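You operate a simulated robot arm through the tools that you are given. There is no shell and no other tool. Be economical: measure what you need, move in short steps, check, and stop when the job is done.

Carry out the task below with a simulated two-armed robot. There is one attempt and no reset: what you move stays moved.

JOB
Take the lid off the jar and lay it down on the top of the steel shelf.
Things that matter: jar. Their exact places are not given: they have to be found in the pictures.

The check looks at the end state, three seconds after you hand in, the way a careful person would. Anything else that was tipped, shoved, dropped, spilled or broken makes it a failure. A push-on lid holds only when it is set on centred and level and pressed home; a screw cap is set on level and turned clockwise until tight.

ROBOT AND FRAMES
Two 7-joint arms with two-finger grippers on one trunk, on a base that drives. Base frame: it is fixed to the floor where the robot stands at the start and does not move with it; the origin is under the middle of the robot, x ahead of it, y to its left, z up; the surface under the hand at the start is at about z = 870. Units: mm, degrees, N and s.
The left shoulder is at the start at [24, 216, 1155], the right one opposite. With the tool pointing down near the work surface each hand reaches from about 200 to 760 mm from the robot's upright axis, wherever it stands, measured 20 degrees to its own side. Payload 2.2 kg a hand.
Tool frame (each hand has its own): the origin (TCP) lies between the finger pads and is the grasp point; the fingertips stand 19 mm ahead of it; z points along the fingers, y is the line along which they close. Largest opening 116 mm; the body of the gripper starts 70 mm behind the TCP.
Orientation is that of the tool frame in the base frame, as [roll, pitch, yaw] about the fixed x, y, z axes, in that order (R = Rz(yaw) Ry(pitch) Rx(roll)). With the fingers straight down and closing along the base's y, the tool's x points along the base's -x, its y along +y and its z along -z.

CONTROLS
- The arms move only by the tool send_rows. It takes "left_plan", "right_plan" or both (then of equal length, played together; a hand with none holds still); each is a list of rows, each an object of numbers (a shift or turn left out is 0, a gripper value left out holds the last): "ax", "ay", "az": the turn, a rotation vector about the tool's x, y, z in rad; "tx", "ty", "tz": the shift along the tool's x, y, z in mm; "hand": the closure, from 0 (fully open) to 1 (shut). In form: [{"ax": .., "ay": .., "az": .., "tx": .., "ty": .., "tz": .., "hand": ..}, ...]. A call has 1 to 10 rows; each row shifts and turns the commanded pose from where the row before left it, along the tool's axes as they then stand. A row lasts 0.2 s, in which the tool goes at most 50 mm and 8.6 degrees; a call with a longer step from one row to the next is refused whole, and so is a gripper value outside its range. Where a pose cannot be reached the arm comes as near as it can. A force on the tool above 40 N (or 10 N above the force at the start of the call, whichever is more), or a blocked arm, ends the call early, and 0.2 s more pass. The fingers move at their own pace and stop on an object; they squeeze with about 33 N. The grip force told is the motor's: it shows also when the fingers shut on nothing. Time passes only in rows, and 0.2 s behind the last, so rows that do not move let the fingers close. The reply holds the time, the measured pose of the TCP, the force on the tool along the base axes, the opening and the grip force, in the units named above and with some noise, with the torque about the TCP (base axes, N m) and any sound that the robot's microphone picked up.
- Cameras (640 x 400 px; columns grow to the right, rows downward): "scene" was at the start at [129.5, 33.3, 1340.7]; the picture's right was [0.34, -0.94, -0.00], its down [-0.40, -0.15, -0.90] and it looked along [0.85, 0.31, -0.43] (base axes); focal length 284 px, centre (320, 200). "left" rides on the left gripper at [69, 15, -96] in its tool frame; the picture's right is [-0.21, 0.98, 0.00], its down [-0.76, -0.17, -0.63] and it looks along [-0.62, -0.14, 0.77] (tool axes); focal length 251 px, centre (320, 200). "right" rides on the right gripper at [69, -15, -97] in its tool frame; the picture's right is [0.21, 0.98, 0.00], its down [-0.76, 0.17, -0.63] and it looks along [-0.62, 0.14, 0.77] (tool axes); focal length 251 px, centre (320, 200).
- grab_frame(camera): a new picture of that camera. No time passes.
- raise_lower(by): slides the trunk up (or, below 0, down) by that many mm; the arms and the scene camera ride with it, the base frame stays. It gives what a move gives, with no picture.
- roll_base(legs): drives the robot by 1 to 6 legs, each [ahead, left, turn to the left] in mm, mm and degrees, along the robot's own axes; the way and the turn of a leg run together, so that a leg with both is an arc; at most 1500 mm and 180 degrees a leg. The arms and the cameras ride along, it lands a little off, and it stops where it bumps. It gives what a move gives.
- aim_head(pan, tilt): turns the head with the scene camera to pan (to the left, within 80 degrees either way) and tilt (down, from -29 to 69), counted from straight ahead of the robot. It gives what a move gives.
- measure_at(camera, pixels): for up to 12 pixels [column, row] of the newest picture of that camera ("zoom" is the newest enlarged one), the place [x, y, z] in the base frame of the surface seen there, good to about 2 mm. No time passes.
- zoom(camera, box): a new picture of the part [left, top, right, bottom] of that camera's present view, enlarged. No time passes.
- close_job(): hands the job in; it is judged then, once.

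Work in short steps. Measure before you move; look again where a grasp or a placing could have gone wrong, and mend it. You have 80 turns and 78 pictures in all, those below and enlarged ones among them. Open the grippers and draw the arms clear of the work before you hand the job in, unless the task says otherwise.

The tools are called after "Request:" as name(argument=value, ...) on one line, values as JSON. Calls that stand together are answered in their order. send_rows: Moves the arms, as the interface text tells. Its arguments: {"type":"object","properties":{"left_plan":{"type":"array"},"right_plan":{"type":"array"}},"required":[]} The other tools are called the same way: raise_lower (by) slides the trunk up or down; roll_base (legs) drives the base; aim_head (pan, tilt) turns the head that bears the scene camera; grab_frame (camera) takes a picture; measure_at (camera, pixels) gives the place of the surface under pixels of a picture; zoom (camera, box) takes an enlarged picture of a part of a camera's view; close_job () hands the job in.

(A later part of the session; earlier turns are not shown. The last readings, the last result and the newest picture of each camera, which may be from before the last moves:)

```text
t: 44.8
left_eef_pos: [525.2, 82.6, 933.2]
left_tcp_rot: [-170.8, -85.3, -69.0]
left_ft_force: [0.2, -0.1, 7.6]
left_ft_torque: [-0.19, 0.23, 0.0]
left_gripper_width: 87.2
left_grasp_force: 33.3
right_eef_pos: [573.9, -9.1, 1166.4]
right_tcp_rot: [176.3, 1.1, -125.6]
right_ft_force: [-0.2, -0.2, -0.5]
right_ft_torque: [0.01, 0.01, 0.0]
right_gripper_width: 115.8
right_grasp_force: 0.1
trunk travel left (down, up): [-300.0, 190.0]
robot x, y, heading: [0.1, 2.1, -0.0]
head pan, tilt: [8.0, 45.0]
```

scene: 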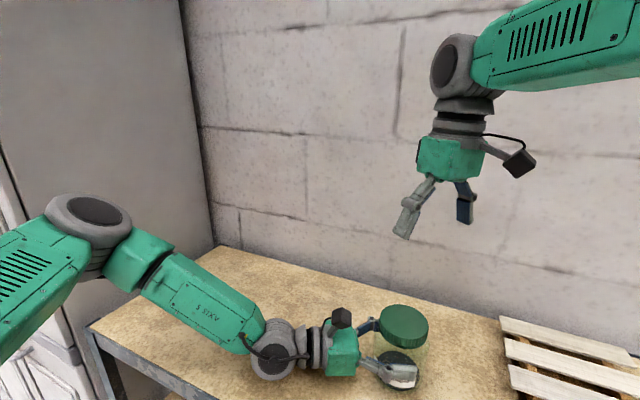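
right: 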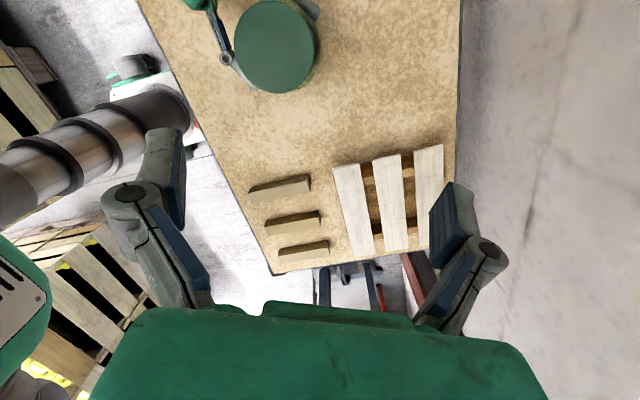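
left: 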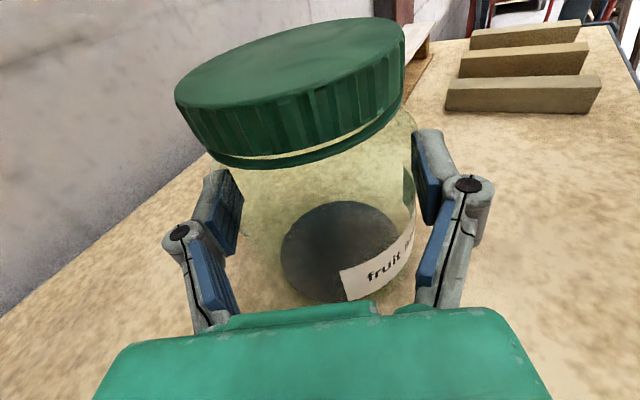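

The jar touches the shelf (7.6 N). I open the left hand and back out along the tool axis, then raise it.

Request:
send_rows(left_plan=[{"tx": 0.5, "hand": 0.22}, {"hand": 0.15}, {"hand": 0.0}, {}, {}])

Request:
send_rows(left_plan=[{"tz": -25}, {"tz": -30}, {"tz": -30}, {"tz": -30}, {"tx": 40}, {"tx": 40}, {"tx": 40}, {}])

Request:
grab_frame(camera="scene")

```text
t: 46.0
left_eef_pos: [525.5, 81.6, 933.2]
left_tcp_rot: [-171.9, -85.2, -68.0]
left_ft_force: [-0.6, -0.2, 0.1]
left_ft_torque: [0.0, 0.0, 0.01]
left_gripper_width: 116.1
left_grasp_force: 0.1
right_eef_pos: [574.6, -9.4, 1167.3]
right_tcp_rot: [176.4, 1.1, -125.6]
right_ft_force: [0.6, 0.5, 1.0]
right_ft_torque: [-0.02, 0.0, 0.03]
right_gripper_width: 116.2
right_grasp_force: 0.2
trunk travel left (down, up): [-300.0, 190.0]
robot x, y, heading: [0.4, 1.8, -0.1]
head pan, tilt: [8.0, 45.0]
```

```text
t: 47.8
left_eef_pos: [469.8, 174.1, 1064.9]
left_tcp_rot: [-172.2, -85.2, -67.8]
left_ft_force: [0.0, -0.1, -0.3]
left_ft_torque: [-0.01, -0.01, -0.02]
left_gripper_width: 115.8
left_grasp_force: 0.0
right_eef_pos: [574.5, -9.1, 1166.5]
right_tcp_rot: [176.3, 1.2, -125.7]
right_ft_force: [-0.3, -0.6, -0.3]
right_ft_torque: [-0.01, 0.02, 0.01]
right_gripper_width: 116.3
right_grasp_force: 0.0
trunk travel left (down, up): [-300.0, 190.0]
robot x, y, heading: [1.4, -2.5, 0.2]
head pan, tilt: [8.0, 45.0]
```

```text
45 pictures are left
```

scene: 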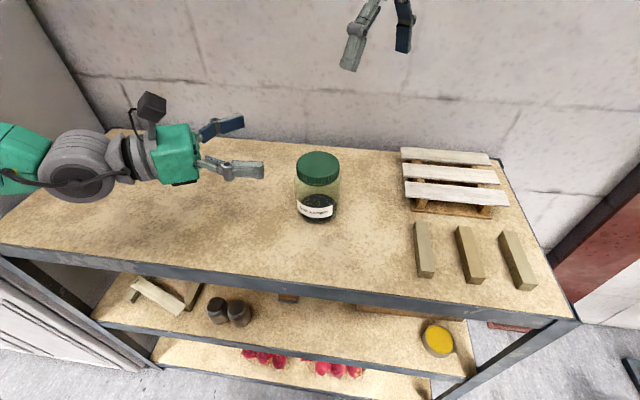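

Jar upright and free. Before driving left I check the left elbow's clearance to the locker.

Request:
aim_head(pan=55, tilt=30)

Request:
grab_frame(camera="scene")

```text
t: 49.0
left_eef_pos: [470.7, 174.6, 1066.1]
left_tcp_rot: [-172.0, -85.1, -68.0]
left_ft_force: [-0.3, -0.6, -0.9]
left_ft_torque: [-0.01, 0.01, -0.01]
left_gripper_width: 116.2
left_grasp_force: 0.0
right_eef_pos: [573.5, -9.5, 1166.9]
right_tcp_rot: [176.3, 1.3, -125.6]
right_ft_force: [-0.2, -0.6, 0.1]
right_ft_torque: [0.0, -0.01, -0.03]
right_gripper_width: 116.2
right_grasp_force: 0.1
trunk travel left (down, up): [-300.0, 190.0]
robot x, y, heading: [1.6, -1.7, 0.2]
head pan, tilt: [55.0, 30.0]
```

```text
44 pictures are left
```

scene: 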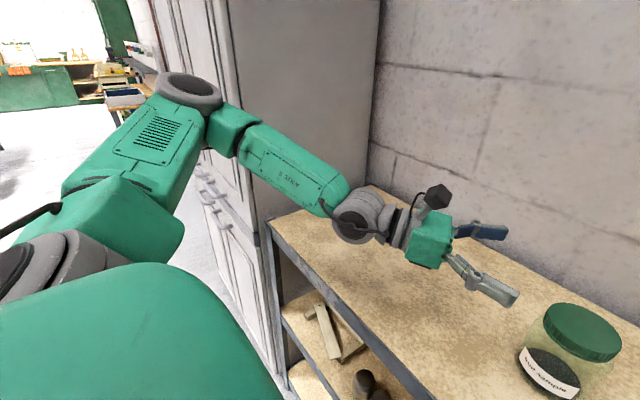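

Request:
measure_at(camera="scene", pixels=[[190, 90], [165, 85], [220, 95], [230, 120], [300, 60], [205, 70], [150, 240], [100, 320]])

```text
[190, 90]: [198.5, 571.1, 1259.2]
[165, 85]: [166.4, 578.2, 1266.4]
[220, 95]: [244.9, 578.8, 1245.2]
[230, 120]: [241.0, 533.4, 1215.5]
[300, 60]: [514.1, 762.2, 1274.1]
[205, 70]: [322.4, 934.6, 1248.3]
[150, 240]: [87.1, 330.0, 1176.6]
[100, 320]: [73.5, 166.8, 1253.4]
```

Clearance is fine for a 110 mm shift left.

Request:
roll_base(legs=[[0, 110, 0]])

Request:
aim_head(pan=0, tilt=42)

Request:
grab_frame(camera="scene")

```text
t: 50.5
left_eef_pos: [452.9, 312.1, 1065.4]
left_tcp_rot: [-159.2, -85.9, -81.9]
left_ft_force: [0.4, 2.1, -1.8]
left_ft_torque: [-0.11, -0.05, -0.13]
left_gripper_width: 116.1
left_grasp_force: 0.0
right_eef_pos: [557.1, 134.1, 1173.7]
right_tcp_rot: [177.5, 0.5, -125.3]
right_ft_force: [-0.6, 2.8, -0.3]
right_ft_torque: [-0.29, -0.09, 0.03]
right_gripper_width: 116.1
right_grasp_force: 0.1
trunk travel left (down, up): [-300.0, 190.0]
robot x, y, heading: [-4.1, 116.9, 0.0]
head pan, tilt: [55.0, 30.0]
stopped in leg 1: the robot was blocked; the commanded pose is now the measured one
```

```text
t: 51.8
left_eef_pos: [457.3, 247.2, 1074.4]
left_tcp_rot: [-155.1, -82.9, -86.7]
left_ft_force: [0.3, -1.5, 0.4]
left_ft_torque: [0.07, 0.01, 0.08]
left_gripper_width: 116.1
left_grasp_force: 0.0
right_eef_pos: [562.4, 56.6, 1175.8]
right_tcp_rot: [175.6, 3.1, -125.8]
right_ft_force: [-0.1, -1.2, 1.2]
right_ft_torque: [0.06, 0.01, 0.01]
right_gripper_width: 115.8
right_grasp_force: 0.0
trunk travel left (down, up): [-300.0, 190.0]
robot x, y, heading: [-2.5, 101.5, -0.3]
head pan, tilt: [0.0, 42.0]
```

```text
43 pictures are left
```

scene: 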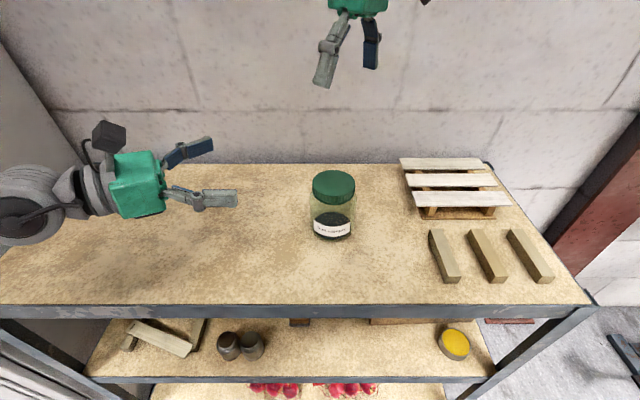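

The base stopped at y≈101 with some arm wobble; the jar still stands. I re-measure the lid and then bring the right hand over it.

Request:
zoom(camera="scene", box=[270, 150, 400, 250])

Request:
measure_at(camera="zoom", pixels=[[212, 160], [412, 160], [310, 98], [310, 220], [240, 115], [380, 115], [240, 205], [385, 205], [310, 245], [200, 330], [420, 330]])

```text
4.00 times, centred on (335, 200) of scene
```

zoom: 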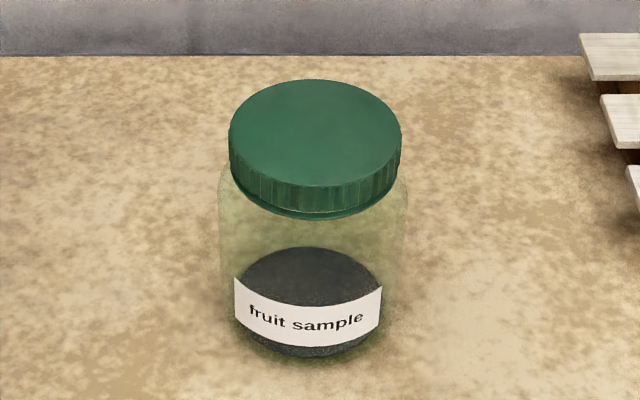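

```text
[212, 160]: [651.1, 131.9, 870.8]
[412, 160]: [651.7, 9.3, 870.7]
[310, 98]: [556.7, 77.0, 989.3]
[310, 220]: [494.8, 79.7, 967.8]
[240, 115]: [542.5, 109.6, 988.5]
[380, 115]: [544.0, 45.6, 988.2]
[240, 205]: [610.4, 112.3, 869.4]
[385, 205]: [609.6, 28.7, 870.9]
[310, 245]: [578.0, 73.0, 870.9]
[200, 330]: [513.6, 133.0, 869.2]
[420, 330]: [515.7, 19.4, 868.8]
```

Request:
measure_at(camera="zoom", pixels=[[233, 138], [398, 138], [315, 83], [315, 183], [260, 96], [370, 96], [260, 172], [370, 172], [315, 135]])

Request:
send_rows(right_plan=[{"tx": 0, "ty": 15}, {"tx": 0, "ty": 15}, {}])

```text
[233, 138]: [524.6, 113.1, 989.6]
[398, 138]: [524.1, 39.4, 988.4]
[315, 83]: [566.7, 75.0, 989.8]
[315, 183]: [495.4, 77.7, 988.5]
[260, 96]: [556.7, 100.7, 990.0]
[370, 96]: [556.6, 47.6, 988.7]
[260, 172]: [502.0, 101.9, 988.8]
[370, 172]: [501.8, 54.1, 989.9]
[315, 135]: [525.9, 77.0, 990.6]
```

```text
t: 52.5
left_eef_pos: [458.5, 267.4, 1072.5]
left_tcp_rot: [-156.4, -83.4, -85.3]
left_ft_force: [0.2, 0.2, 0.4]
left_ft_torque: [0.01, 0.01, -0.02]
left_gripper_width: 116.0
left_grasp_force: 0.1
right_eef_pos: [537.4, 96.2, 1175.8]
right_tcp_rot: [175.8, 2.5, -125.7]
right_ft_force: [-0.9, -0.4, 0.3]
right_ft_torque: [0.0, 0.0, 0.0]
right_gripper_width: 116.2
right_grasp_force: 0.0
trunk travel left (down, up): [-300.0, 190.0]
robot x, y, heading: [-4.5, 104.3, -0.4]
head pan, tilt: [0.0, 42.0]
```

Lid centre ≈ (529.5, 76.5), top z 989. I level the right hand and let both arms settle.

Request:
send_rows(right_plan=[{"ax": 0.073, "ay": 0.0435}, {}, {}, {}], left_plan=[{}, {}, {}, {}])

Request:
aim_head(pan=20, tilt=25)

Request:
grab_frame(camera="scene")

```text
t: 53.6
left_eef_pos: [452.3, 215.2, 1080.1]
left_tcp_rot: [-152.8, -81.0, -89.3]
left_ft_force: [-0.5, -2.2, 1.3]
left_ft_torque: [0.06, -0.04, 0.14]
left_gripper_width: 115.6
left_grasp_force: 0.1
right_eef_pos: [534.8, 39.0, 1177.5]
right_tcp_rot: [178.9, 2.0, -126.1]
right_ft_force: [0.1, -1.5, 0.0]
right_ft_torque: [0.16, 0.06, -0.01]
right_gripper_width: 116.1
right_grasp_force: 0.1
trunk travel left (down, up): [-300.0, 190.0]
robot x, y, heading: [-0.4, 99.8, -0.3]
head pan, tilt: [0.0, 42.0]
stopped in row 4 (left hand): the arm was blocked; the commanded pose is now the measured one
```

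```text
t: 54.5
left_eef_pos: [453.1, 214.4, 1079.4]
left_tcp_rot: [-153.0, -81.1, -89.3]
left_ft_force: [-1.5, -1.5, 0.2]
left_ft_torque: [0.09, 0.0, 0.13]
left_gripper_width: 116.0
left_grasp_force: 0.1
right_eef_pos: [534.0, 38.8, 1179.6]
right_tcp_rot: [178.9, 2.1, -126.1]
right_ft_force: [0.6, -1.6, 2.0]
right_ft_torque: [0.25, 0.08, -0.03]
right_gripper_width: 116.0
right_grasp_force: 0.1
trunk travel left (down, up): [-300.0, 190.0]
robot x, y, heading: [-3.2, 98.2, -0.3]
head pan, tilt: [20.0, 25.0]
```

```text
41 pictures are left
```

scene: 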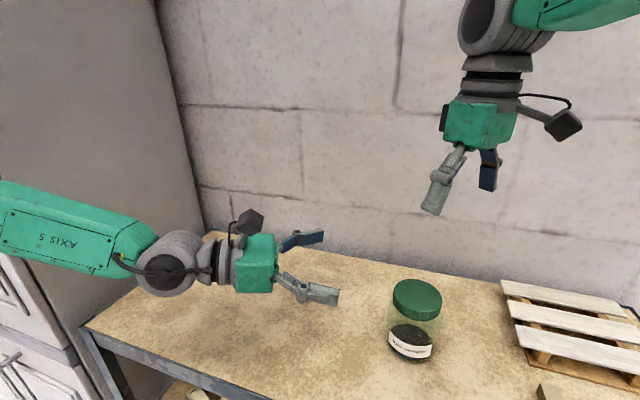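

Both arms are swaying together, suggesting they are pressed against something. I look down and around the chest to find it.

Request:
aim_head(pan=75, tilt=30)

Request:
grab_frame(camera="scene")

Request:
aim_head(pan=-70, tilt=35)

Request:
grab_frame(camera="scene")

Request:
aim_head(pan=0, tilt=-20)

Request:
grab_frame(camera="scene")

```text
t: 55.7
left_eef_pos: [453.5, 284.9, 1071.4]
left_tcp_rot: [-156.3, -84.3, -85.0]
left_ft_force: [0.9, 2.1, 0.0]
left_ft_torque: [-0.1, -0.01, -0.11]
left_gripper_width: 116.2
left_grasp_force: 0.0
right_eef_pos: [533.6, 116.8, 1176.4]
right_tcp_rot: [-179.4, -0.4, -125.4]
right_ft_force: [-0.2, 1.4, -1.6]
right_ft_torque: [-0.16, 0.0, 0.01]
right_gripper_width: 116.2
right_grasp_force: 0.0
trunk travel left (down, up): [-300.0, 190.0]
robot x, y, heading: [-3.3, 113.1, 0.0]
head pan, tilt: [75.0, 30.0]
```

```text
40 pictures are left
```

scene: 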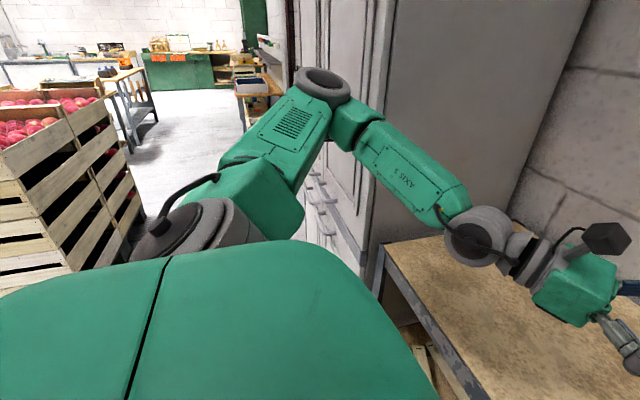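

```text
t: 58.0
left_eef_pos: [453.1, 221.3, 1079.8]
left_tcp_rot: [-153.5, -81.6, -88.4]
left_ft_force: [-0.9, -2.5, 0.2]
left_ft_torque: [0.1, 0.0, 0.16]
left_gripper_width: 116.1
left_grasp_force: 0.1
right_eef_pos: [534.4, 47.6, 1177.5]
right_tcp_rot: [179.1, 1.7, -126.1]
right_ft_force: [-0.7, -2.1, 1.1]
right_ft_torque: [0.17, 0.03, 0.0]
right_gripper_width: 116.1
right_grasp_force: 0.1
trunk travel left (down, up): [-300.0, 190.0]
robot x, y, heading: [-5.1, 98.5, -0.5]
head pan, tilt: [-70.0, 35.0]
```

```text
39 pictures are left
```

scene: 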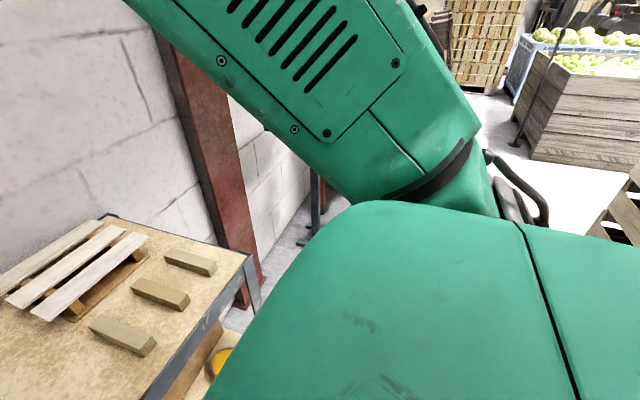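

```text
t: 59.4
left_eef_pos: [456.5, 260.0, 1072.7]
left_tcp_rot: [-153.8, -82.8, -88.0]
left_ft_force: [0.1, 0.4, -0.2]
left_ft_torque: [-0.03, 0.0, -0.06]
left_gripper_width: 116.0
left_grasp_force: 0.1
right_eef_pos: [535.2, 83.0, 1177.3]
right_tcp_rot: [179.9, 0.7, -125.8]
right_ft_force: [-0.9, -0.3, 0.4]
right_ft_torque: [-0.01, -0.05, 0.0]
right_gripper_width: 115.9
right_grasp_force: 0.0
trunk travel left (down, up): [-300.0, 190.0]
robot x, y, heading: [-4.8, 106.0, -0.2]
head pan, tilt: [0.0, -20.0]
```

```text
38 pictures are left
```

scene: 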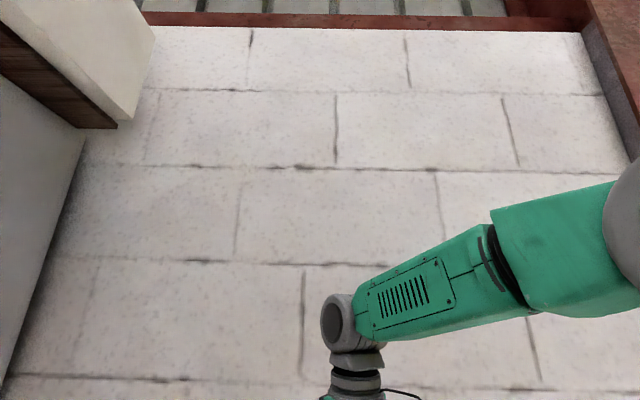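

The whole robot seems to be rocking sideways. I let it settle with idle rows and watch.

Request:
send_rows(right_plan=[{}, {}, {}, {}, {}, {}, {}, {}, {}, {}])

Request:
send_rows(right_plan=[{}, {}])

Request:
send_rows(right_plan=[{}, {}])

Request:
send_rows(right_plan=[{}, {}])

```text
t: 61.6
left_eef_pos: [452.1, 258.1, 1073.7]
left_tcp_rot: [-155.0, -83.1, -86.4]
left_ft_force: [-0.4, 0.6, 0.1]
left_ft_torque: [-0.01, 0.02, -0.06]
left_gripper_width: 115.8
left_grasp_force: 0.0
right_eef_pos: [532.7, 87.8, 1177.7]
right_tcp_rot: [-179.9, 0.6, -125.6]
right_ft_force: [-0.5, 0.1, 0.5]
right_ft_torque: [-0.03, 0.0, -0.02]
right_gripper_width: 116.2
right_grasp_force: 0.1
trunk travel left (down, up): [-300.0, 190.0]
robot x, y, heading: [-0.6, 106.2, -0.3]
head pan, tilt: [0.0, -20.0]
```

```text
t: 62.4
left_eef_pos: [448.6, 234.5, 1078.9]
left_tcp_rot: [-151.6, -82.2, -90.5]
left_ft_force: [-0.3, -0.8, 0.2]
left_ft_torque: [0.04, 0.02, 0.0]
left_gripper_width: 116.0
left_grasp_force: 0.1
right_eef_pos: [529.8, 63.4, 1182.1]
right_tcp_rot: [179.7, 1.3, -126.0]
right_ft_force: [-0.5, -0.8, -0.3]
right_ft_torque: [-0.06, -0.04, 0.0]
right_gripper_width: 116.2
right_grasp_force: 0.0
trunk travel left (down, up): [-300.0, 190.0]
robot x, y, heading: [0.0, 101.3, -0.1]
head pan, tilt: [0.0, -20.0]
stopped in row 2 (right hand): the arm was blocked; the commanded pose is now the measured one
```

```text
t: 63.0
left_eef_pos: [450.4, 223.9, 1080.2]
left_tcp_rot: [-151.3, -81.6, -90.9]
left_ft_force: [-0.5, -1.0, 0.5]
left_ft_torque: [0.1, -0.01, 0.06]
left_gripper_width: 116.1
left_grasp_force: 0.0
right_eef_pos: [532.1, 44.4, 1181.1]
right_tcp_rot: [179.3, 1.7, -126.2]
right_ft_force: [0.3, -0.5, 0.1]
right_ft_torque: [0.08, 0.04, 0.01]
right_gripper_width: 116.2
right_grasp_force: 0.1
trunk travel left (down, up): [-300.0, 190.0]
robot x, y, heading: [-1.0, 93.3, -0.2]
head pan, tilt: [0.0, -20.0]
```

```text
t: 63.6
left_eef_pos: [452.4, 258.6, 1075.2]
left_tcp_rot: [-153.0, -83.2, -89.0]
left_ft_force: [1.3, 0.8, -0.9]
left_ft_torque: [-0.08, 0.01, -0.09]
left_gripper_width: 115.9
left_grasp_force: 0.1
right_eef_pos: [532.4, 83.4, 1180.8]
right_tcp_rot: [-179.9, 0.5, -125.9]
right_ft_force: [-0.4, -0.1, -0.2]
right_ft_torque: [-0.06, 0.02, 0.01]
right_gripper_width: 115.9
right_grasp_force: 0.0
trunk travel left (down, up): [-300.0, 190.0]
robot x, y, heading: [-3.7, 103.5, -0.5]
head pan, tilt: [0.0, -20.0]
```

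Still rocking and something is being bumped on the left side. I back off a little: 30 mm back and 40 mm right.

Request:
roll_base(legs=[[-30, -40, 0]])

Request:
send_rows(right_plan=[{}, {}, {}, {}, {}])

Request:
send_rows(right_plan=[{}, {}])

```text
t: 64.5
left_eef_pos: [421.8, 226.7, 1073.6]
left_tcp_rot: [-153.3, -83.6, -88.4]
left_ft_force: [1.2, 1.4, 0.1]
left_ft_torque: [0.01, 0.01, -0.04]
left_gripper_width: 115.7
left_grasp_force: 0.0
right_eef_pos: [501.3, 54.2, 1180.4]
right_tcp_rot: [-179.5, 0.1, -125.8]
right_ft_force: [0.0, -0.2, -0.3]
right_ft_torque: [-0.05, -0.04, -0.01]
right_gripper_width: 116.2
right_grasp_force: 0.1
trunk travel left (down, up): [-300.0, 190.0]
robot x, y, heading: [-32.6, 65.0, -0.1]
head pan, tilt: [0.0, -20.0]
```

```text
t: 65.7
left_eef_pos: [418.8, 198.7, 1079.8]
left_tcp_rot: [-151.6, -82.2, -90.4]
left_ft_force: [-0.5, -0.4, -0.1]
left_ft_torque: [0.02, -0.01, 0.03]
left_gripper_width: 115.9
left_grasp_force: 0.0
right_eef_pos: [497.1, 21.3, 1181.9]
right_tcp_rot: [179.8, 1.5, -125.9]
right_ft_force: [0.1, -1.5, 0.1]
right_ft_torque: [0.1, 0.01, 0.0]
right_gripper_width: 116.0
right_grasp_force: 0.0
trunk travel left (down, up): [-300.0, 190.0]
robot x, y, heading: [-33.2, 64.6, -0.1]
head pan, tilt: [0.0, -20.0]
```

```text
t: 66.3
left_eef_pos: [420.0, 227.5, 1077.3]
left_tcp_rot: [-152.4, -83.4, -89.3]
left_ft_force: [0.5, 1.3, -0.1]
left_ft_torque: [-0.06, -0.01, -0.07]
left_gripper_width: 116.1
left_grasp_force: 0.1
right_eef_pos: [496.4, 54.1, 1182.6]
right_tcp_rot: [-179.6, 0.4, -125.6]
right_ft_force: [-0.4, 0.9, -0.6]
right_ft_torque: [-0.1, -0.02, -0.03]
right_gripper_width: 116.0
right_grasp_force: 0.1
trunk travel left (down, up): [-300.0, 190.0]
robot x, y, heading: [-33.9, 67.3, -0.1]
head pan, tilt: [0.0, -20.0]
```

Amplitude is falling and the base is steady. I wait for it to settle.

Request:
send_rows(right_plan=[{}, {}, {}, {}, {}, {}, {}, {}, {}, {}])

Request:
send_rows(right_plan=[{}, {}, {}])

Request:
send_rows(right_plan=[{}, {}])

Request:
aim_head(pan=5, tilt=42)

Request:
grab_frame(camera="scene")

```text
t: 68.5
left_eef_pos: [417.5, 198.0, 1078.5]
left_tcp_rot: [-151.7, -82.2, -90.2]
left_ft_force: [-0.3, 0.0, 0.7]
left_ft_torque: [0.04, -0.03, 0.06]
left_gripper_width: 115.8
left_grasp_force: 0.1
right_eef_pos: [497.6, 21.6, 1181.2]
right_tcp_rot: [179.7, 1.4, -125.9]
right_ft_force: [-0.5, 0.3, 0.1]
right_ft_torque: [0.02, 0.0, 0.0]
right_gripper_width: 115.9
right_grasp_force: 0.0
trunk travel left (down, up): [-300.0, 190.0]
robot x, y, heading: [-34.8, 59.0, -0.2]
head pan, tilt: [0.0, -20.0]
```

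```text
t: 69.3
left_eef_pos: [418.3, 197.4, 1080.0]
left_tcp_rot: [-151.3, -82.1, -90.6]
left_ft_force: [-0.1, -0.5, 0.6]
left_ft_torque: [0.04, 0.0, 0.07]
left_gripper_width: 115.8
left_grasp_force: 0.1
right_eef_pos: [497.0, 20.8, 1183.0]
right_tcp_rot: [179.8, 1.5, -125.8]
right_ft_force: [-0.5, -0.8, -0.2]
right_ft_torque: [0.07, 0.0, 0.0]
right_gripper_width: 116.0
right_grasp_force: 0.1
trunk travel left (down, up): [-300.0, 190.0]
robot x, y, heading: [-34.7, 61.8, -0.3]
head pan, tilt: [0.0, -20.0]
```

```text
t: 69.9
left_eef_pos: [418.9, 212.6, 1079.1]
left_tcp_rot: [-151.4, -82.7, -90.5]
left_ft_force: [-0.5, 0.2, 0.6]
left_ft_torque: [0.04, 0.01, 0.02]
left_gripper_width: 116.1
left_grasp_force: 0.0
right_eef_pos: [497.3, 38.0, 1181.4]
right_tcp_rot: [-179.8, 1.1, -125.8]
right_ft_force: [0.2, 0.0, -0.2]
right_ft_torque: [-0.03, 0.03, -0.02]
right_gripper_width: 116.0
right_grasp_force: 0.1
trunk travel left (down, up): [-300.0, 190.0]
robot x, y, heading: [-35.1, 63.9, -0.1]
head pan, tilt: [0.0, -20.0]
```

```text
t: 71.3
left_eef_pos: [419.1, 208.4, 1077.9]
left_tcp_rot: [-151.6, -82.6, -90.1]
left_ft_force: [-0.4, -0.3, 0.6]
left_ft_torque: [0.04, -0.02, 0.04]
left_gripper_width: 115.8
left_grasp_force: 0.0
right_eef_pos: [496.7, 33.5, 1181.7]
right_tcp_rot: [180.0, 1.0, -125.8]
right_ft_force: [-0.2, -0.1, -0.1]
right_ft_torque: [0.02, -0.01, -0.01]
right_gripper_width: 116.1
right_grasp_force: 0.1
trunk travel left (down, up): [-300.0, 190.0]
robot x, y, heading: [-32.1, 61.1, -0.4]
head pan, tilt: [5.0, 42.0]
```

```text
37 pictures are left
```

scene: 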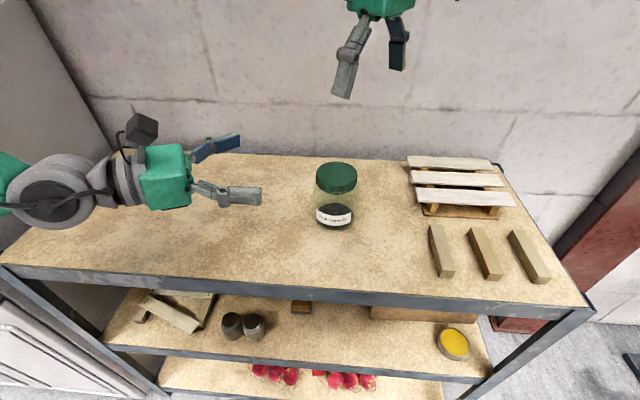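

It has settled (robot at x −33, y 62), the jar untouched. I move the right hand slowly toward the lid axis and watch whether it tracks.

Request:
send_rows(right_plan=[{"tx": -9}, {"tx": -9}, {"tx": -9}, {"tx": -9}, {"tx": -9}, {"tx": -9}, {}, {}])

Request:
send_rows(right_plan=[{}, {}, {}])

```text
t: 73.1
left_eef_pos: [418.0, 211.1, 1078.7]
left_tcp_rot: [-151.8, -82.7, -90.1]
left_ft_force: [0.2, 0.8, -0.1]
left_ft_torque: [-0.01, 0.0, -0.01]
left_gripper_width: 115.9
left_grasp_force: 0.0
right_eef_pos: [528.4, 80.4, 1182.9]
right_tcp_rot: [-179.9, 0.8, -125.8]
right_ft_force: [0.1, -0.2, 0.5]
right_ft_torque: [0.04, 0.02, 0.0]
right_gripper_width: 116.2
right_grasp_force: 0.1
trunk travel left (down, up): [-300.0, 190.0]
robot x, y, heading: [-32.7, 63.9, -0.1]
head pan, tilt: [5.0, 42.0]
```

```text
t: 73.9
left_eef_pos: [417.1, 209.7, 1078.8]
left_tcp_rot: [-151.6, -82.5, -90.3]
left_ft_force: [0.6, 0.1, 0.6]
left_ft_torque: [0.03, -0.02, -0.01]
left_gripper_width: 115.9
left_grasp_force: 0.0
right_eef_pos: [529.5, 78.0, 1183.3]
right_tcp_rot: [179.9, 1.0, -125.8]
right_ft_force: [0.2, -0.3, 0.3]
right_ft_torque: [-0.01, 0.01, 0.02]
right_gripper_width: 116.1
right_grasp_force: 0.1
trunk travel left (down, up): [-300.0, 190.0]
robot x, y, heading: [-34.9, 66.6, -0.2]
head pan, tilt: [5.0, 42.0]
```

Tracking is good now: right hand is on the lid axis at z 1183. Next the left hand levels its closing axis and moves to a pre-grasp ~120 mm off the jar.

Request:
send_rows(left_plan=[{"az": -0.0625}, {"tx": -15.75, "ty": -4.4, "tz": 7.3}, {"tx": -15.75, "ty": -4.4, "tz": 7.3}, {"tx": -15.75, "ty": -4.4, "tz": 7.3}, {"tx": -15.75, "ty": -4.4, "tz": 7.3}, {"tx": -15.75, "ty": -4.4, "tz": 7.3}, {"tx": -15.75, "ty": -4.4, "tz": 7.3}, {"tx": -15.75, "ty": -4.4, "tz": 7.3}, {"tx": -15.75, "ty": -4.4, "tz": 7.3}, {}])

Request:
grab_frame(camera="left")

```text
t: 76.1
left_eef_pos: [469.7, 187.5, 945.9]
left_tcp_rot: [179.0, -83.6, -60.7]
left_ft_force: [0.2, 0.0, 0.7]
left_ft_torque: [0.0, 0.0, 0.0]
left_gripper_width: 116.1
left_grasp_force: 0.0
right_eef_pos: [528.4, 78.5, 1182.7]
right_tcp_rot: [-179.9, 1.1, -125.8]
right_ft_force: [-0.7, -0.3, 0.1]
right_ft_torque: [-0.04, -0.01, -0.03]
right_gripper_width: 115.9
right_grasp_force: 0.1
trunk travel left (down, up): [-300.0, 190.0]
robot x, y, heading: [-32.2, 66.3, -0.3]
head pan, tilt: [5.0, 42.0]
```

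```text
36 pictures are left
```

left: 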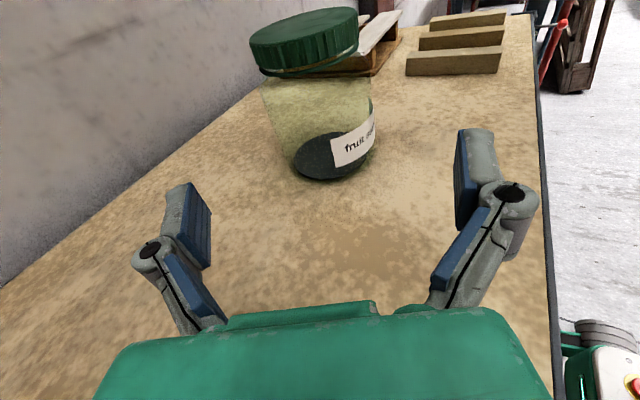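

Aligned (lateral error ≈ 0). I advance 118 mm and close on the body.

Request:
send_rows(left_plan=[{"tz": 20}, {"tz": 20}, {"tz": 20}, {"tz": 20}, {"tz": 20}, {"tz": 18.5}, {}])

Request:
grab_frame(camera="left")

```text
t: 77.7
left_eef_pos: [526.1, 84.7, 933.8]
left_tcp_rot: [179.3, -83.6, -61.1]
left_ft_force: [-0.1, 0.0, 0.0]
left_ft_torque: [0.0, -0.01, 0.0]
left_gripper_width: 115.8
left_grasp_force: 0.1
right_eef_pos: [528.8, 78.4, 1184.5]
right_tcp_rot: [-180.0, 0.9, -125.8]
right_ft_force: [-0.4, 0.1, 0.2]
right_ft_torque: [0.03, -0.02, -0.02]
right_gripper_width: 115.8
right_grasp_force: 0.0
trunk travel left (down, up): [-300.0, 190.0]
robot x, y, heading: [-33.0, 67.4, -0.3]
head pan, tilt: [5.0, 42.0]
```

```text
35 pictures are left
```

left: 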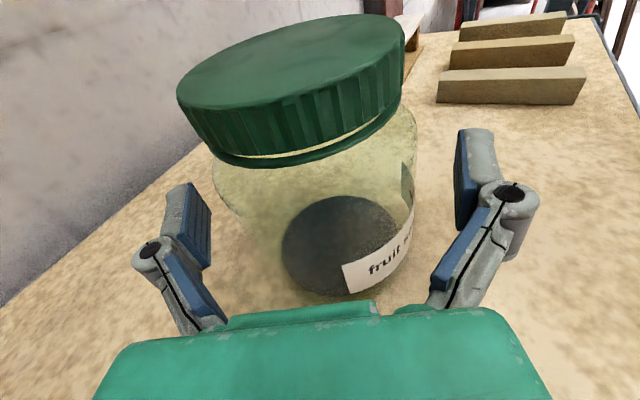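

Centred. I close the left hand and measure the lid afterwards.

Request:
send_rows(left_plan=[{"hand": 0.18}, {"hand": 0.25}, {"hand": 0.45}, {"hand": 0.45}, {"hand": 0.45}])

Request:
zoom(camera="scene", box=[270, 140, 400, 240])

```text
t: 78.9
left_eef_pos: [527.3, 83.4, 933.4]
left_tcp_rot: [179.1, -83.4, -60.8]
left_ft_force: [0.0, 0.4, -0.7]
left_ft_torque: [0.01, -0.03, -0.03]
left_gripper_width: 86.9
left_grasp_force: 32.8
right_eef_pos: [530.0, 80.1, 1183.5]
right_tcp_rot: [180.0, 1.0, -125.8]
right_ft_force: [0.8, 0.2, 0.9]
right_ft_torque: [0.05, 0.0, -0.01]
right_gripper_width: 115.8
right_grasp_force: 0.0
trunk travel left (down, up): [-300.0, 190.0]
robot x, y, heading: [-29.9, 65.4, -0.2]
head pan, tilt: [5.0, 42.0]
```

```text
4.00 times, centred on (335, 190) of scene
```

zoom: 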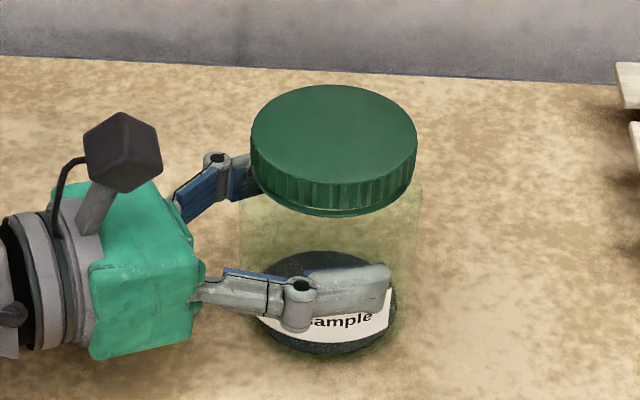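

Request:
measure_at(camera="zoom", pixels=[[255, 140], [413, 140], [333, 88], [333, 180], [280, 104], [388, 104], [278, 172], [392, 172], [333, 135], [333, 200], [330, 212]])

```text
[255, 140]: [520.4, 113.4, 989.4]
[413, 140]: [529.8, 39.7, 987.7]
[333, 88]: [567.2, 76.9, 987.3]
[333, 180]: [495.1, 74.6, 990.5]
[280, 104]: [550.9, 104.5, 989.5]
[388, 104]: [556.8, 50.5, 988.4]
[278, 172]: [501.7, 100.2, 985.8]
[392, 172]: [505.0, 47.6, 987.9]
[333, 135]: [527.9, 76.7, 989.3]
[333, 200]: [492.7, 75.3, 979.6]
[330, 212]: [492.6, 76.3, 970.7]
```

Lid centre (529.3, 76), top 988.5. I lower the right hand in stages: first to z≈1030 with a 3 mm correction.

Request:
send_rows(right_plan=[{"tx": 2.4, "ty": -1.8, "ay": 0.017}, {"tz": 20}, {"tz": 22}, {"tz": 22}, {"tz": 22}, {"tz": 22}, {"tz": 22}, {"tz": 20}, {}, {}])

Request:
grab_frame(camera="right")

Request:
grab_frame(camera="scene")

```text
t: 81.1
left_eef_pos: [525.3, 84.1, 933.3]
left_tcp_rot: [179.1, -83.5, -60.8]
left_ft_force: [-0.9, 0.9, 1.0]
left_ft_torque: [0.03, 0.01, 0.01]
left_gripper_width: 87.2
left_grasp_force: 32.7
right_eef_pos: [530.3, 77.0, 1033.2]
right_tcp_rot: [-179.9, -0.1, -125.9]
right_ft_force: [0.0, 0.6, 0.1]
right_ft_torque: [-0.01, 0.03, -0.02]
right_gripper_width: 116.2
right_grasp_force: 0.1
trunk travel left (down, up): [-300.0, 190.0]
robot x, y, heading: [-31.0, 64.5, -0.4]
head pan, tilt: [5.0, 42.0]
```

```text
33 pictures are left
```

right: 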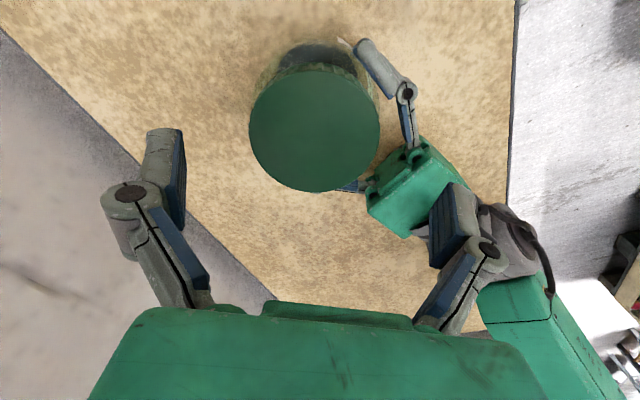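

```text
32 pictures are left
```

scene: 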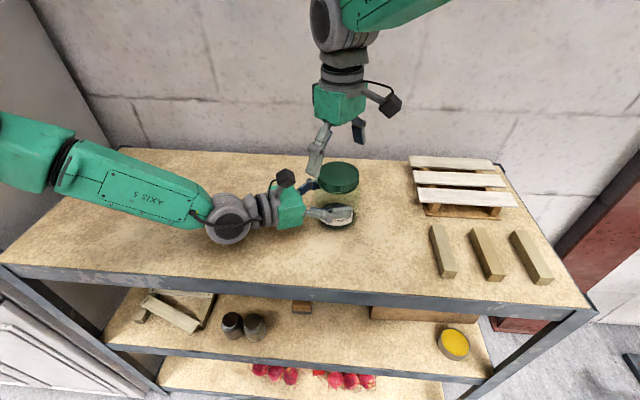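

The right finger at ~144° would come close to the left camera; I rotate the right hand 25° further before descending to the lid.

Request:
send_rows(right_plan=[{"az": -0.145}, {"az": -0.145}, {"az": -0.145}, {}, {"tz": 10}, {"tz": 10}, {"tz": 8}, {}, {}])

Request:
grab_frame(camera="right")

Request:
zoom(camera="scene", box=[250, 80, 430, 240])

```text
t: 83.1
left_eef_pos: [527.0, 84.9, 933.5]
left_tcp_rot: [179.2, -83.5, -60.8]
left_ft_force: [0.4, -0.2, 0.7]
left_ft_torque: [-0.03, 0.0, 0.01]
left_gripper_width: 87.4
left_grasp_force: 33.0
right_eef_pos: [529.7, 76.5, 1005.1]
right_tcp_rot: [-179.9, 0.0, -100.9]
right_ft_force: [-1.2, -1.0, 0.9]
right_ft_torque: [0.0, 0.0, -0.02]
right_gripper_width: 115.7
right_grasp_force: 0.2
trunk travel left (down, up): [-300.0, 190.0]
robot x, y, heading: [-31.7, 63.6, -0.3]
head pan, tilt: [5.0, 42.0]
```

```text
31 pictures are left
```

right: 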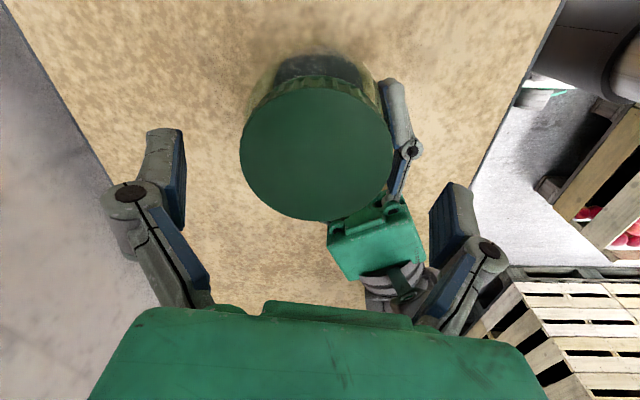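

```text
2.50 times, centred on (340, 160) of scene
```

zoom: 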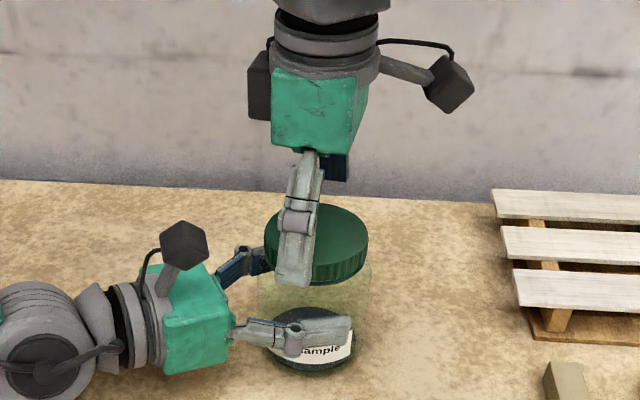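

Clear all round. I descend 14 mm (tips at ≈972) and close on the lid.

Request:
send_rows(right_plan=[{"tz": 7}, {"tz": 7}, {}, {"hand": 0.2}, {"hand": 0.3}, {"hand": 0.5}, {"hand": 0.5}, {"hand": 0.5}])

```text
t: 84.9
left_eef_pos: [524.5, 84.9, 933.3]
left_tcp_rot: [179.4, -83.5, -61.1]
left_ft_force: [-22.4, 9.2, 4.6]
left_ft_torque: [-0.24, -0.88, -0.2]
left_gripper_width: 87.2
left_grasp_force: 33.2
right_eef_pos: [529.9, 76.3, 990.0]
right_tcp_rot: [-179.6, 0.0, -100.9]
right_ft_force: [21.3, -7.7, -1.9]
right_ft_torque: [-0.17, -0.39, 0.02]
right_gripper_width: 76.3
right_grasp_force: 33.0
trunk travel left (down, up): [-300.0, 190.0]
robot x, y, heading: [-31.7, 64.8, -0.1]
head pan, tilt: [5.0, 42.0]
```

The lid is gripped at 76 mm, with a 22 N side load from ~1–2 mm off-centre. I relieve it with a small shift along the closing axis.

Request:
send_rows(right_plan=[{"ty": -1}, {}, {}])

```text
t: 85.7
left_eef_pos: [525.0, 84.5, 932.1]
left_tcp_rot: [179.0, -83.6, -60.8]
left_ft_force: [-27.9, 9.1, 5.8]
left_ft_torque: [-0.34, -0.71, -0.36]
left_gripper_width: 87.4
left_grasp_force: 33.0
right_eef_pos: [530.8, 75.0, 992.1]
right_tcp_rot: [-179.8, 0.0, -100.9]
right_ft_force: [27.3, -9.3, -1.8]
right_ft_torque: [-0.22, -0.76, 0.14]
right_gripper_width: 76.1
right_grasp_force: 32.6
trunk travel left (down, up): [-300.0, 190.0]
robot x, y, heading: [-35.5, 64.7, 0.0]
head pan, tilt: [5.0, 42.0]
```

Wrong direction (6 N per mm); I shift back 4.5 mm the other way.

Request:
send_rows(right_plan=[{"ty": 1.5}, {"ty": 1.5}, {"ty": 1.5}, {}, {}])

```text
t: 86.9
left_eef_pos: [524.2, 84.0, 931.6]
left_tcp_rot: [178.3, -83.5, -60.3]
left_ft_force: [-33.5, 9.2, 2.3]
left_ft_torque: [-0.18, -0.88, -0.72]
left_gripper_width: 87.8
left_grasp_force: 32.8
right_eef_pos: [527.8, 76.0, 992.6]
right_tcp_rot: [-179.6, 0.0, -101.0]
right_ft_force: [33.2, -9.0, 4.4]
right_ft_torque: [-0.26, -0.76, 0.48]
right_gripper_width: 76.1
right_grasp_force: 33.2
trunk travel left (down, up): [-300.0, 190.0]
robot x, y, heading: [-33.4, 64.4, -0.2]
head pan, tilt: [5.0, 42.0]
```

Request:
send_rows(right_plan=[{"ty": -1.5}, {"ty": -1.5}, {"ty": -1.5}, {}, {}])

Request:
send_rows(right_plan=[{}, {}, {}, {}, {}])

```text
t: 88.1
left_eef_pos: [524.0, 84.0, 932.5]
left_tcp_rot: [179.5, -83.5, -61.1]
left_ft_force: [-12.4, -9.6, -11.9]
left_ft_torque: [0.52, -0.05, -0.23]
left_gripper_width: 87.8
left_grasp_force: 32.6
right_eef_pos: [528.5, 75.6, 992.1]
right_tcp_rot: [180.0, 0.2, -100.9]
right_ft_force: [8.2, 9.3, 23.0]
right_ft_torque: [0.06, 0.19, 0.19]
right_gripper_width: 76.2
right_grasp_force: 32.7
trunk travel left (down, up): [-300.0, 190.0]
robot x, y, heading: [-29.7, 63.2, -0.1]
head pan, tilt: [5.0, 42.0]
```

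```text
t: 89.3
left_eef_pos: [525.9, 85.2, 932.6]
left_tcp_rot: [179.5, -83.6, -61.2]
left_ft_force: [-7.6, -16.4, -14.8]
left_ft_torque: [0.79, -0.19, -0.02]
left_gripper_width: 87.4
left_grasp_force: 33.4
right_eef_pos: [531.0, 76.4, 990.4]
right_tcp_rot: [-179.9, 0.1, -100.9]
right_ft_force: [4.2, 15.7, 21.9]
right_ft_torque: [0.3, 0.31, -0.07]
right_gripper_width: 76.4
right_grasp_force: 32.4
trunk travel left (down, up): [-300.0, 190.0]
robot x, y, heading: [-31.4, 62.8, -0.2]
head pan, tilt: [5.0, 42.0]
```

Loads are now moderate (≈ 16–22 N). I begin turning the lid counter-clockwise (az negative), 5 rows × 4° first.

Request:
send_rows(right_plan=[{"az": -0.07}, {"az": -0.07}, {"az": -0.07}, {"az": -0.07}, {"az": -0.07}, {}])

Request:
zoom(camera="scene", box=[250, 80, 430, 240])

```text
t: 90.7
left_eef_pos: [525.2, 84.1, 932.5]
left_tcp_rot: [179.4, -83.6, -61.0]
left_ft_force: [-17.7, -3.6, -6.8]
left_ft_torque: [0.14, -0.48, -0.18]
left_gripper_width: 87.4
left_grasp_force: 33.6
right_eef_pos: [531.4, 74.1, 990.3]
right_tcp_rot: [-179.8, -0.1, -80.8]
right_ft_force: [16.3, 0.6, 10.1]
right_ft_torque: [-0.05, -0.31, 0.03]
right_gripper_width: 76.2
right_grasp_force: 33.0
trunk travel left (down, up): [-300.0, 190.0]
robot x, y, heading: [-33.1, 60.1, -0.3]
head pan, tilt: [5.0, 42.0]
```

```text
2.50 times, centred on (340, 160) of scene
```

zoom: 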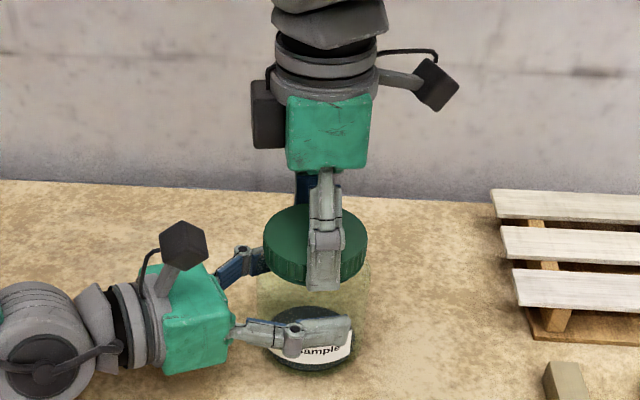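

The lid turned 20° while the label stayed put. I continue 40°.

Request:
send_rows(right_plan=[{"az": -0.08}, {"az": -0.08}, {"az": -0.08}, {"az": -0.08}, {"az": -0.08}, {"az": -0.08}, {"az": -0.08}, {"az": -0.08}, {"az": -0.08}, {}])

```text
t: 92.9
left_eef_pos: [525.4, 84.9, 933.2]
left_tcp_rot: [179.2, -83.5, -60.9]
left_ft_force: [-23.4, 10.8, -0.3]
left_ft_torque: [-0.23, -0.84, -0.16]
left_gripper_width: 87.7
left_grasp_force: 33.0
right_eef_pos: [530.1, 75.8, 990.9]
right_tcp_rot: [-179.8, -0.2, -39.6]
right_ft_force: [24.8, -10.8, 10.3]
right_ft_torque: [-0.32, -0.31, 0.0]
right_gripper_width: 76.1
right_grasp_force: 33.1
trunk travel left (down, up): [-300.0, 190.0]
robot x, y, heading: [-31.5, 63.1, -0.5]
head pan, tilt: [5.0, 42.0]
```

Smooth. Another 40°.

Request:
send_rows(right_plan=[{"az": -0.08}, {"az": -0.08}, {"az": -0.08}, {"az": -0.08}, {"az": -0.08}, {"az": -0.08}, {"az": -0.08}, {"az": -0.08}, {"az": -0.08}, {}])

Request:
zoom(camera="scene", box=[250, 80, 430, 240])

```text
t: 95.1
left_eef_pos: [526.8, 83.6, 932.5]
left_tcp_rot: [179.1, -83.6, -60.7]
left_ft_force: [-16.7, 9.0, -1.8]
left_ft_torque: [-0.05, -0.41, -0.09]
left_gripper_width: 87.6
left_grasp_force: 32.6
right_eef_pos: [529.9, 75.4, 991.9]
right_tcp_rot: [180.0, -0.1, 1.6]
right_ft_force: [15.3, -11.0, 11.8]
right_ft_torque: [-0.67, -0.02, -0.01]
right_gripper_width: 76.2
right_grasp_force: 32.8
trunk travel left (down, up): [-300.0, 190.0]
robot x, y, heading: [-32.8, 61.1, 0.0]
head pan, tilt: [5.0, 42.0]
```

```text
2.50 times, centred on (340, 160) of scene
```

zoom: 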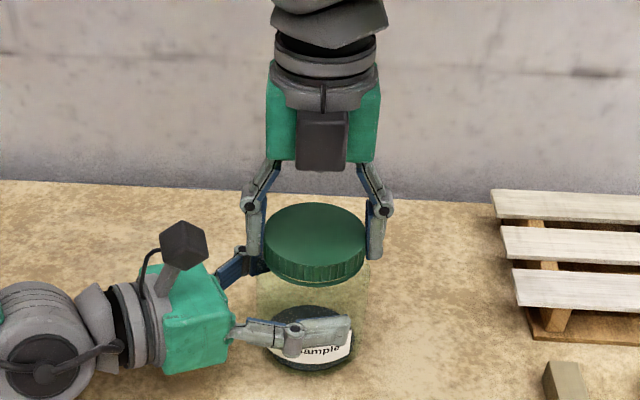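

Turned ~103°. I test by pulling up gently: 5 mm in 1 mm steps.

Request:
send_rows(right_plan=[{"tz": -1}, {"tz": -1}, {"tz": -1}, {"tz": -1}, {"tz": -1}, {}])

Request:
zoom(camera="scene", box=[270, 140, 400, 240])

```text
t: 96.5
left_eef_pos: [527.2, 84.6, 934.9]
left_tcp_rot: [-180.0, -83.8, -61.7]
left_ft_force: [-13.9, 14.1, 14.3]
left_ft_torque: [-0.65, -0.61, -0.11]
left_gripper_width: 87.9
left_grasp_force: 32.8
right_eef_pos: [530.0, 76.2, 995.5]
right_tcp_rot: [179.9, 0.1, 1.6]
right_ft_force: [14.5, -13.7, -15.7]
right_ft_torque: [-0.35, -0.27, 0.02]
right_gripper_width: 76.1
right_grasp_force: 32.9
trunk travel left (down, up): [-300.0, 190.0]
robot x, y, heading: [-34.9, 67.6, -0.3]
head pan, tilt: [5.0, 42.0]
```

```text
4.00 times, centred on (335, 190) of scene
```

zoom: 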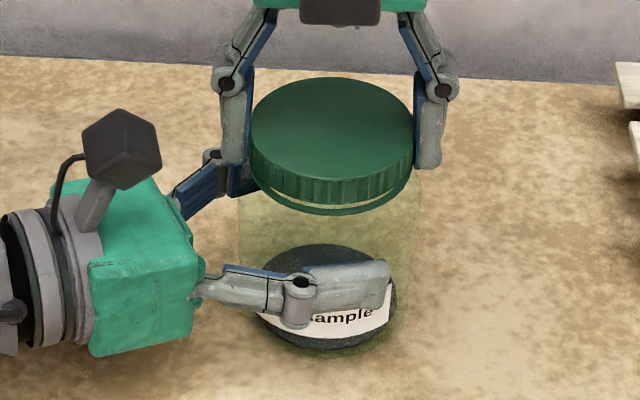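

The lid has risen against its neck ring but is still threaded (15 N tension). I ease down 4 mm, open a little, turn the hand back ~100° and regrip.

Request:
send_rows(right_plan=[{"tz": 2}, {"tz": 2}, {}, {"hand": 0.18}, {}, {}, {}])

Request:
send_rows(right_plan=[{"az": 0.145}, {"az": 0.145}, {"az": 0.145}, {"az": 0.145}, {"az": 0.145}, {"az": 0.145}, {"az": 0.145}, {"az": 0.145}, {"az": 0.145}, {"az": 0.145}])

Request:
send_rows(right_plan=[{"az": 0.145}, {"az": 0.145}, {"az": 0.1}, {}, {}])

Request:
zoom(camera="scene", box=[250, 80, 430, 240])

```text
t: 98.1
left_eef_pos: [526.4, 83.7, 933.5]
left_tcp_rot: [179.1, -83.4, -60.7]
left_ft_force: [-0.2, -1.9, 4.4]
left_ft_torque: [-0.13, 0.11, 0.07]
left_gripper_width: 87.4
left_grasp_force: 33.4
right_eef_pos: [530.2, 76.3, 992.6]
right_tcp_rot: [-179.9, -0.2, 1.6]
right_ft_force: [1.0, 0.7, -0.4]
right_ft_torque: [-0.01, 0.0, -0.01]
right_gripper_width: 95.2
right_grasp_force: 0.0
trunk travel left (down, up): [-300.0, 190.0]
robot x, y, heading: [-32.8, 61.8, -0.3]
head pan, tilt: [5.0, 42.0]
```

```text
t: 100.3
left_eef_pos: [526.9, 85.7, 933.0]
left_tcp_rot: [179.2, -83.4, -60.9]
left_ft_force: [-1.8, -0.1, 1.9]
left_ft_torque: [0.0, 0.14, -0.02]
left_gripper_width: 87.7
left_grasp_force: 33.3
right_eef_pos: [529.8, 75.5, 991.9]
right_tcp_rot: [-179.9, 0.0, -81.6]
right_ft_force: [-0.1, -0.8, -0.1]
right_ft_torque: [0.0, 0.02, -0.02]
right_gripper_width: 95.4
right_grasp_force: 0.1
trunk travel left (down, up): [-300.0, 190.0]
robot x, y, heading: [-31.7, 64.7, -0.1]
head pan, tilt: [5.0, 42.0]
```

```text
t: 101.5
left_eef_pos: [526.2, 84.8, 933.6]
left_tcp_rot: [179.1, -83.6, -60.8]
left_ft_force: [0.1, 0.8, 0.6]
left_ft_torque: [0.08, 0.04, -0.01]
left_gripper_width: 87.4
left_grasp_force: 32.7
right_eef_pos: [529.3, 75.6, 992.7]
right_tcp_rot: [-179.9, -0.1, -103.9]
right_ft_force: [-0.8, -0.2, 0.0]
right_ft_torque: [0.0, 0.03, 0.01]
right_gripper_width: 95.3
right_grasp_force: 0.1
trunk travel left (down, up): [-300.0, 190.0]
robot x, y, heading: [-29.5, 61.2, 0.0]
head pan, tilt: [5.0, 42.0]
```

```text
2.50 times, centred on (340, 160) of scene
```

zoom: 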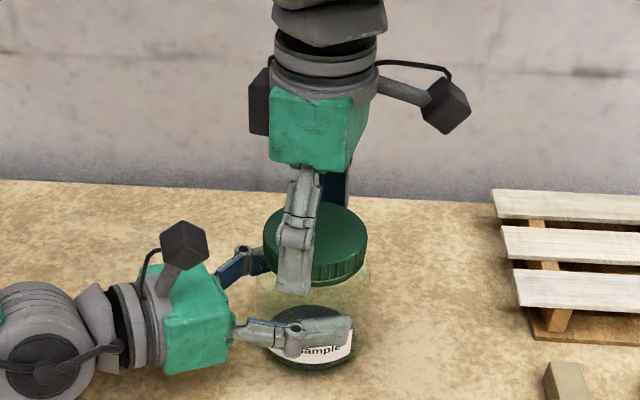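

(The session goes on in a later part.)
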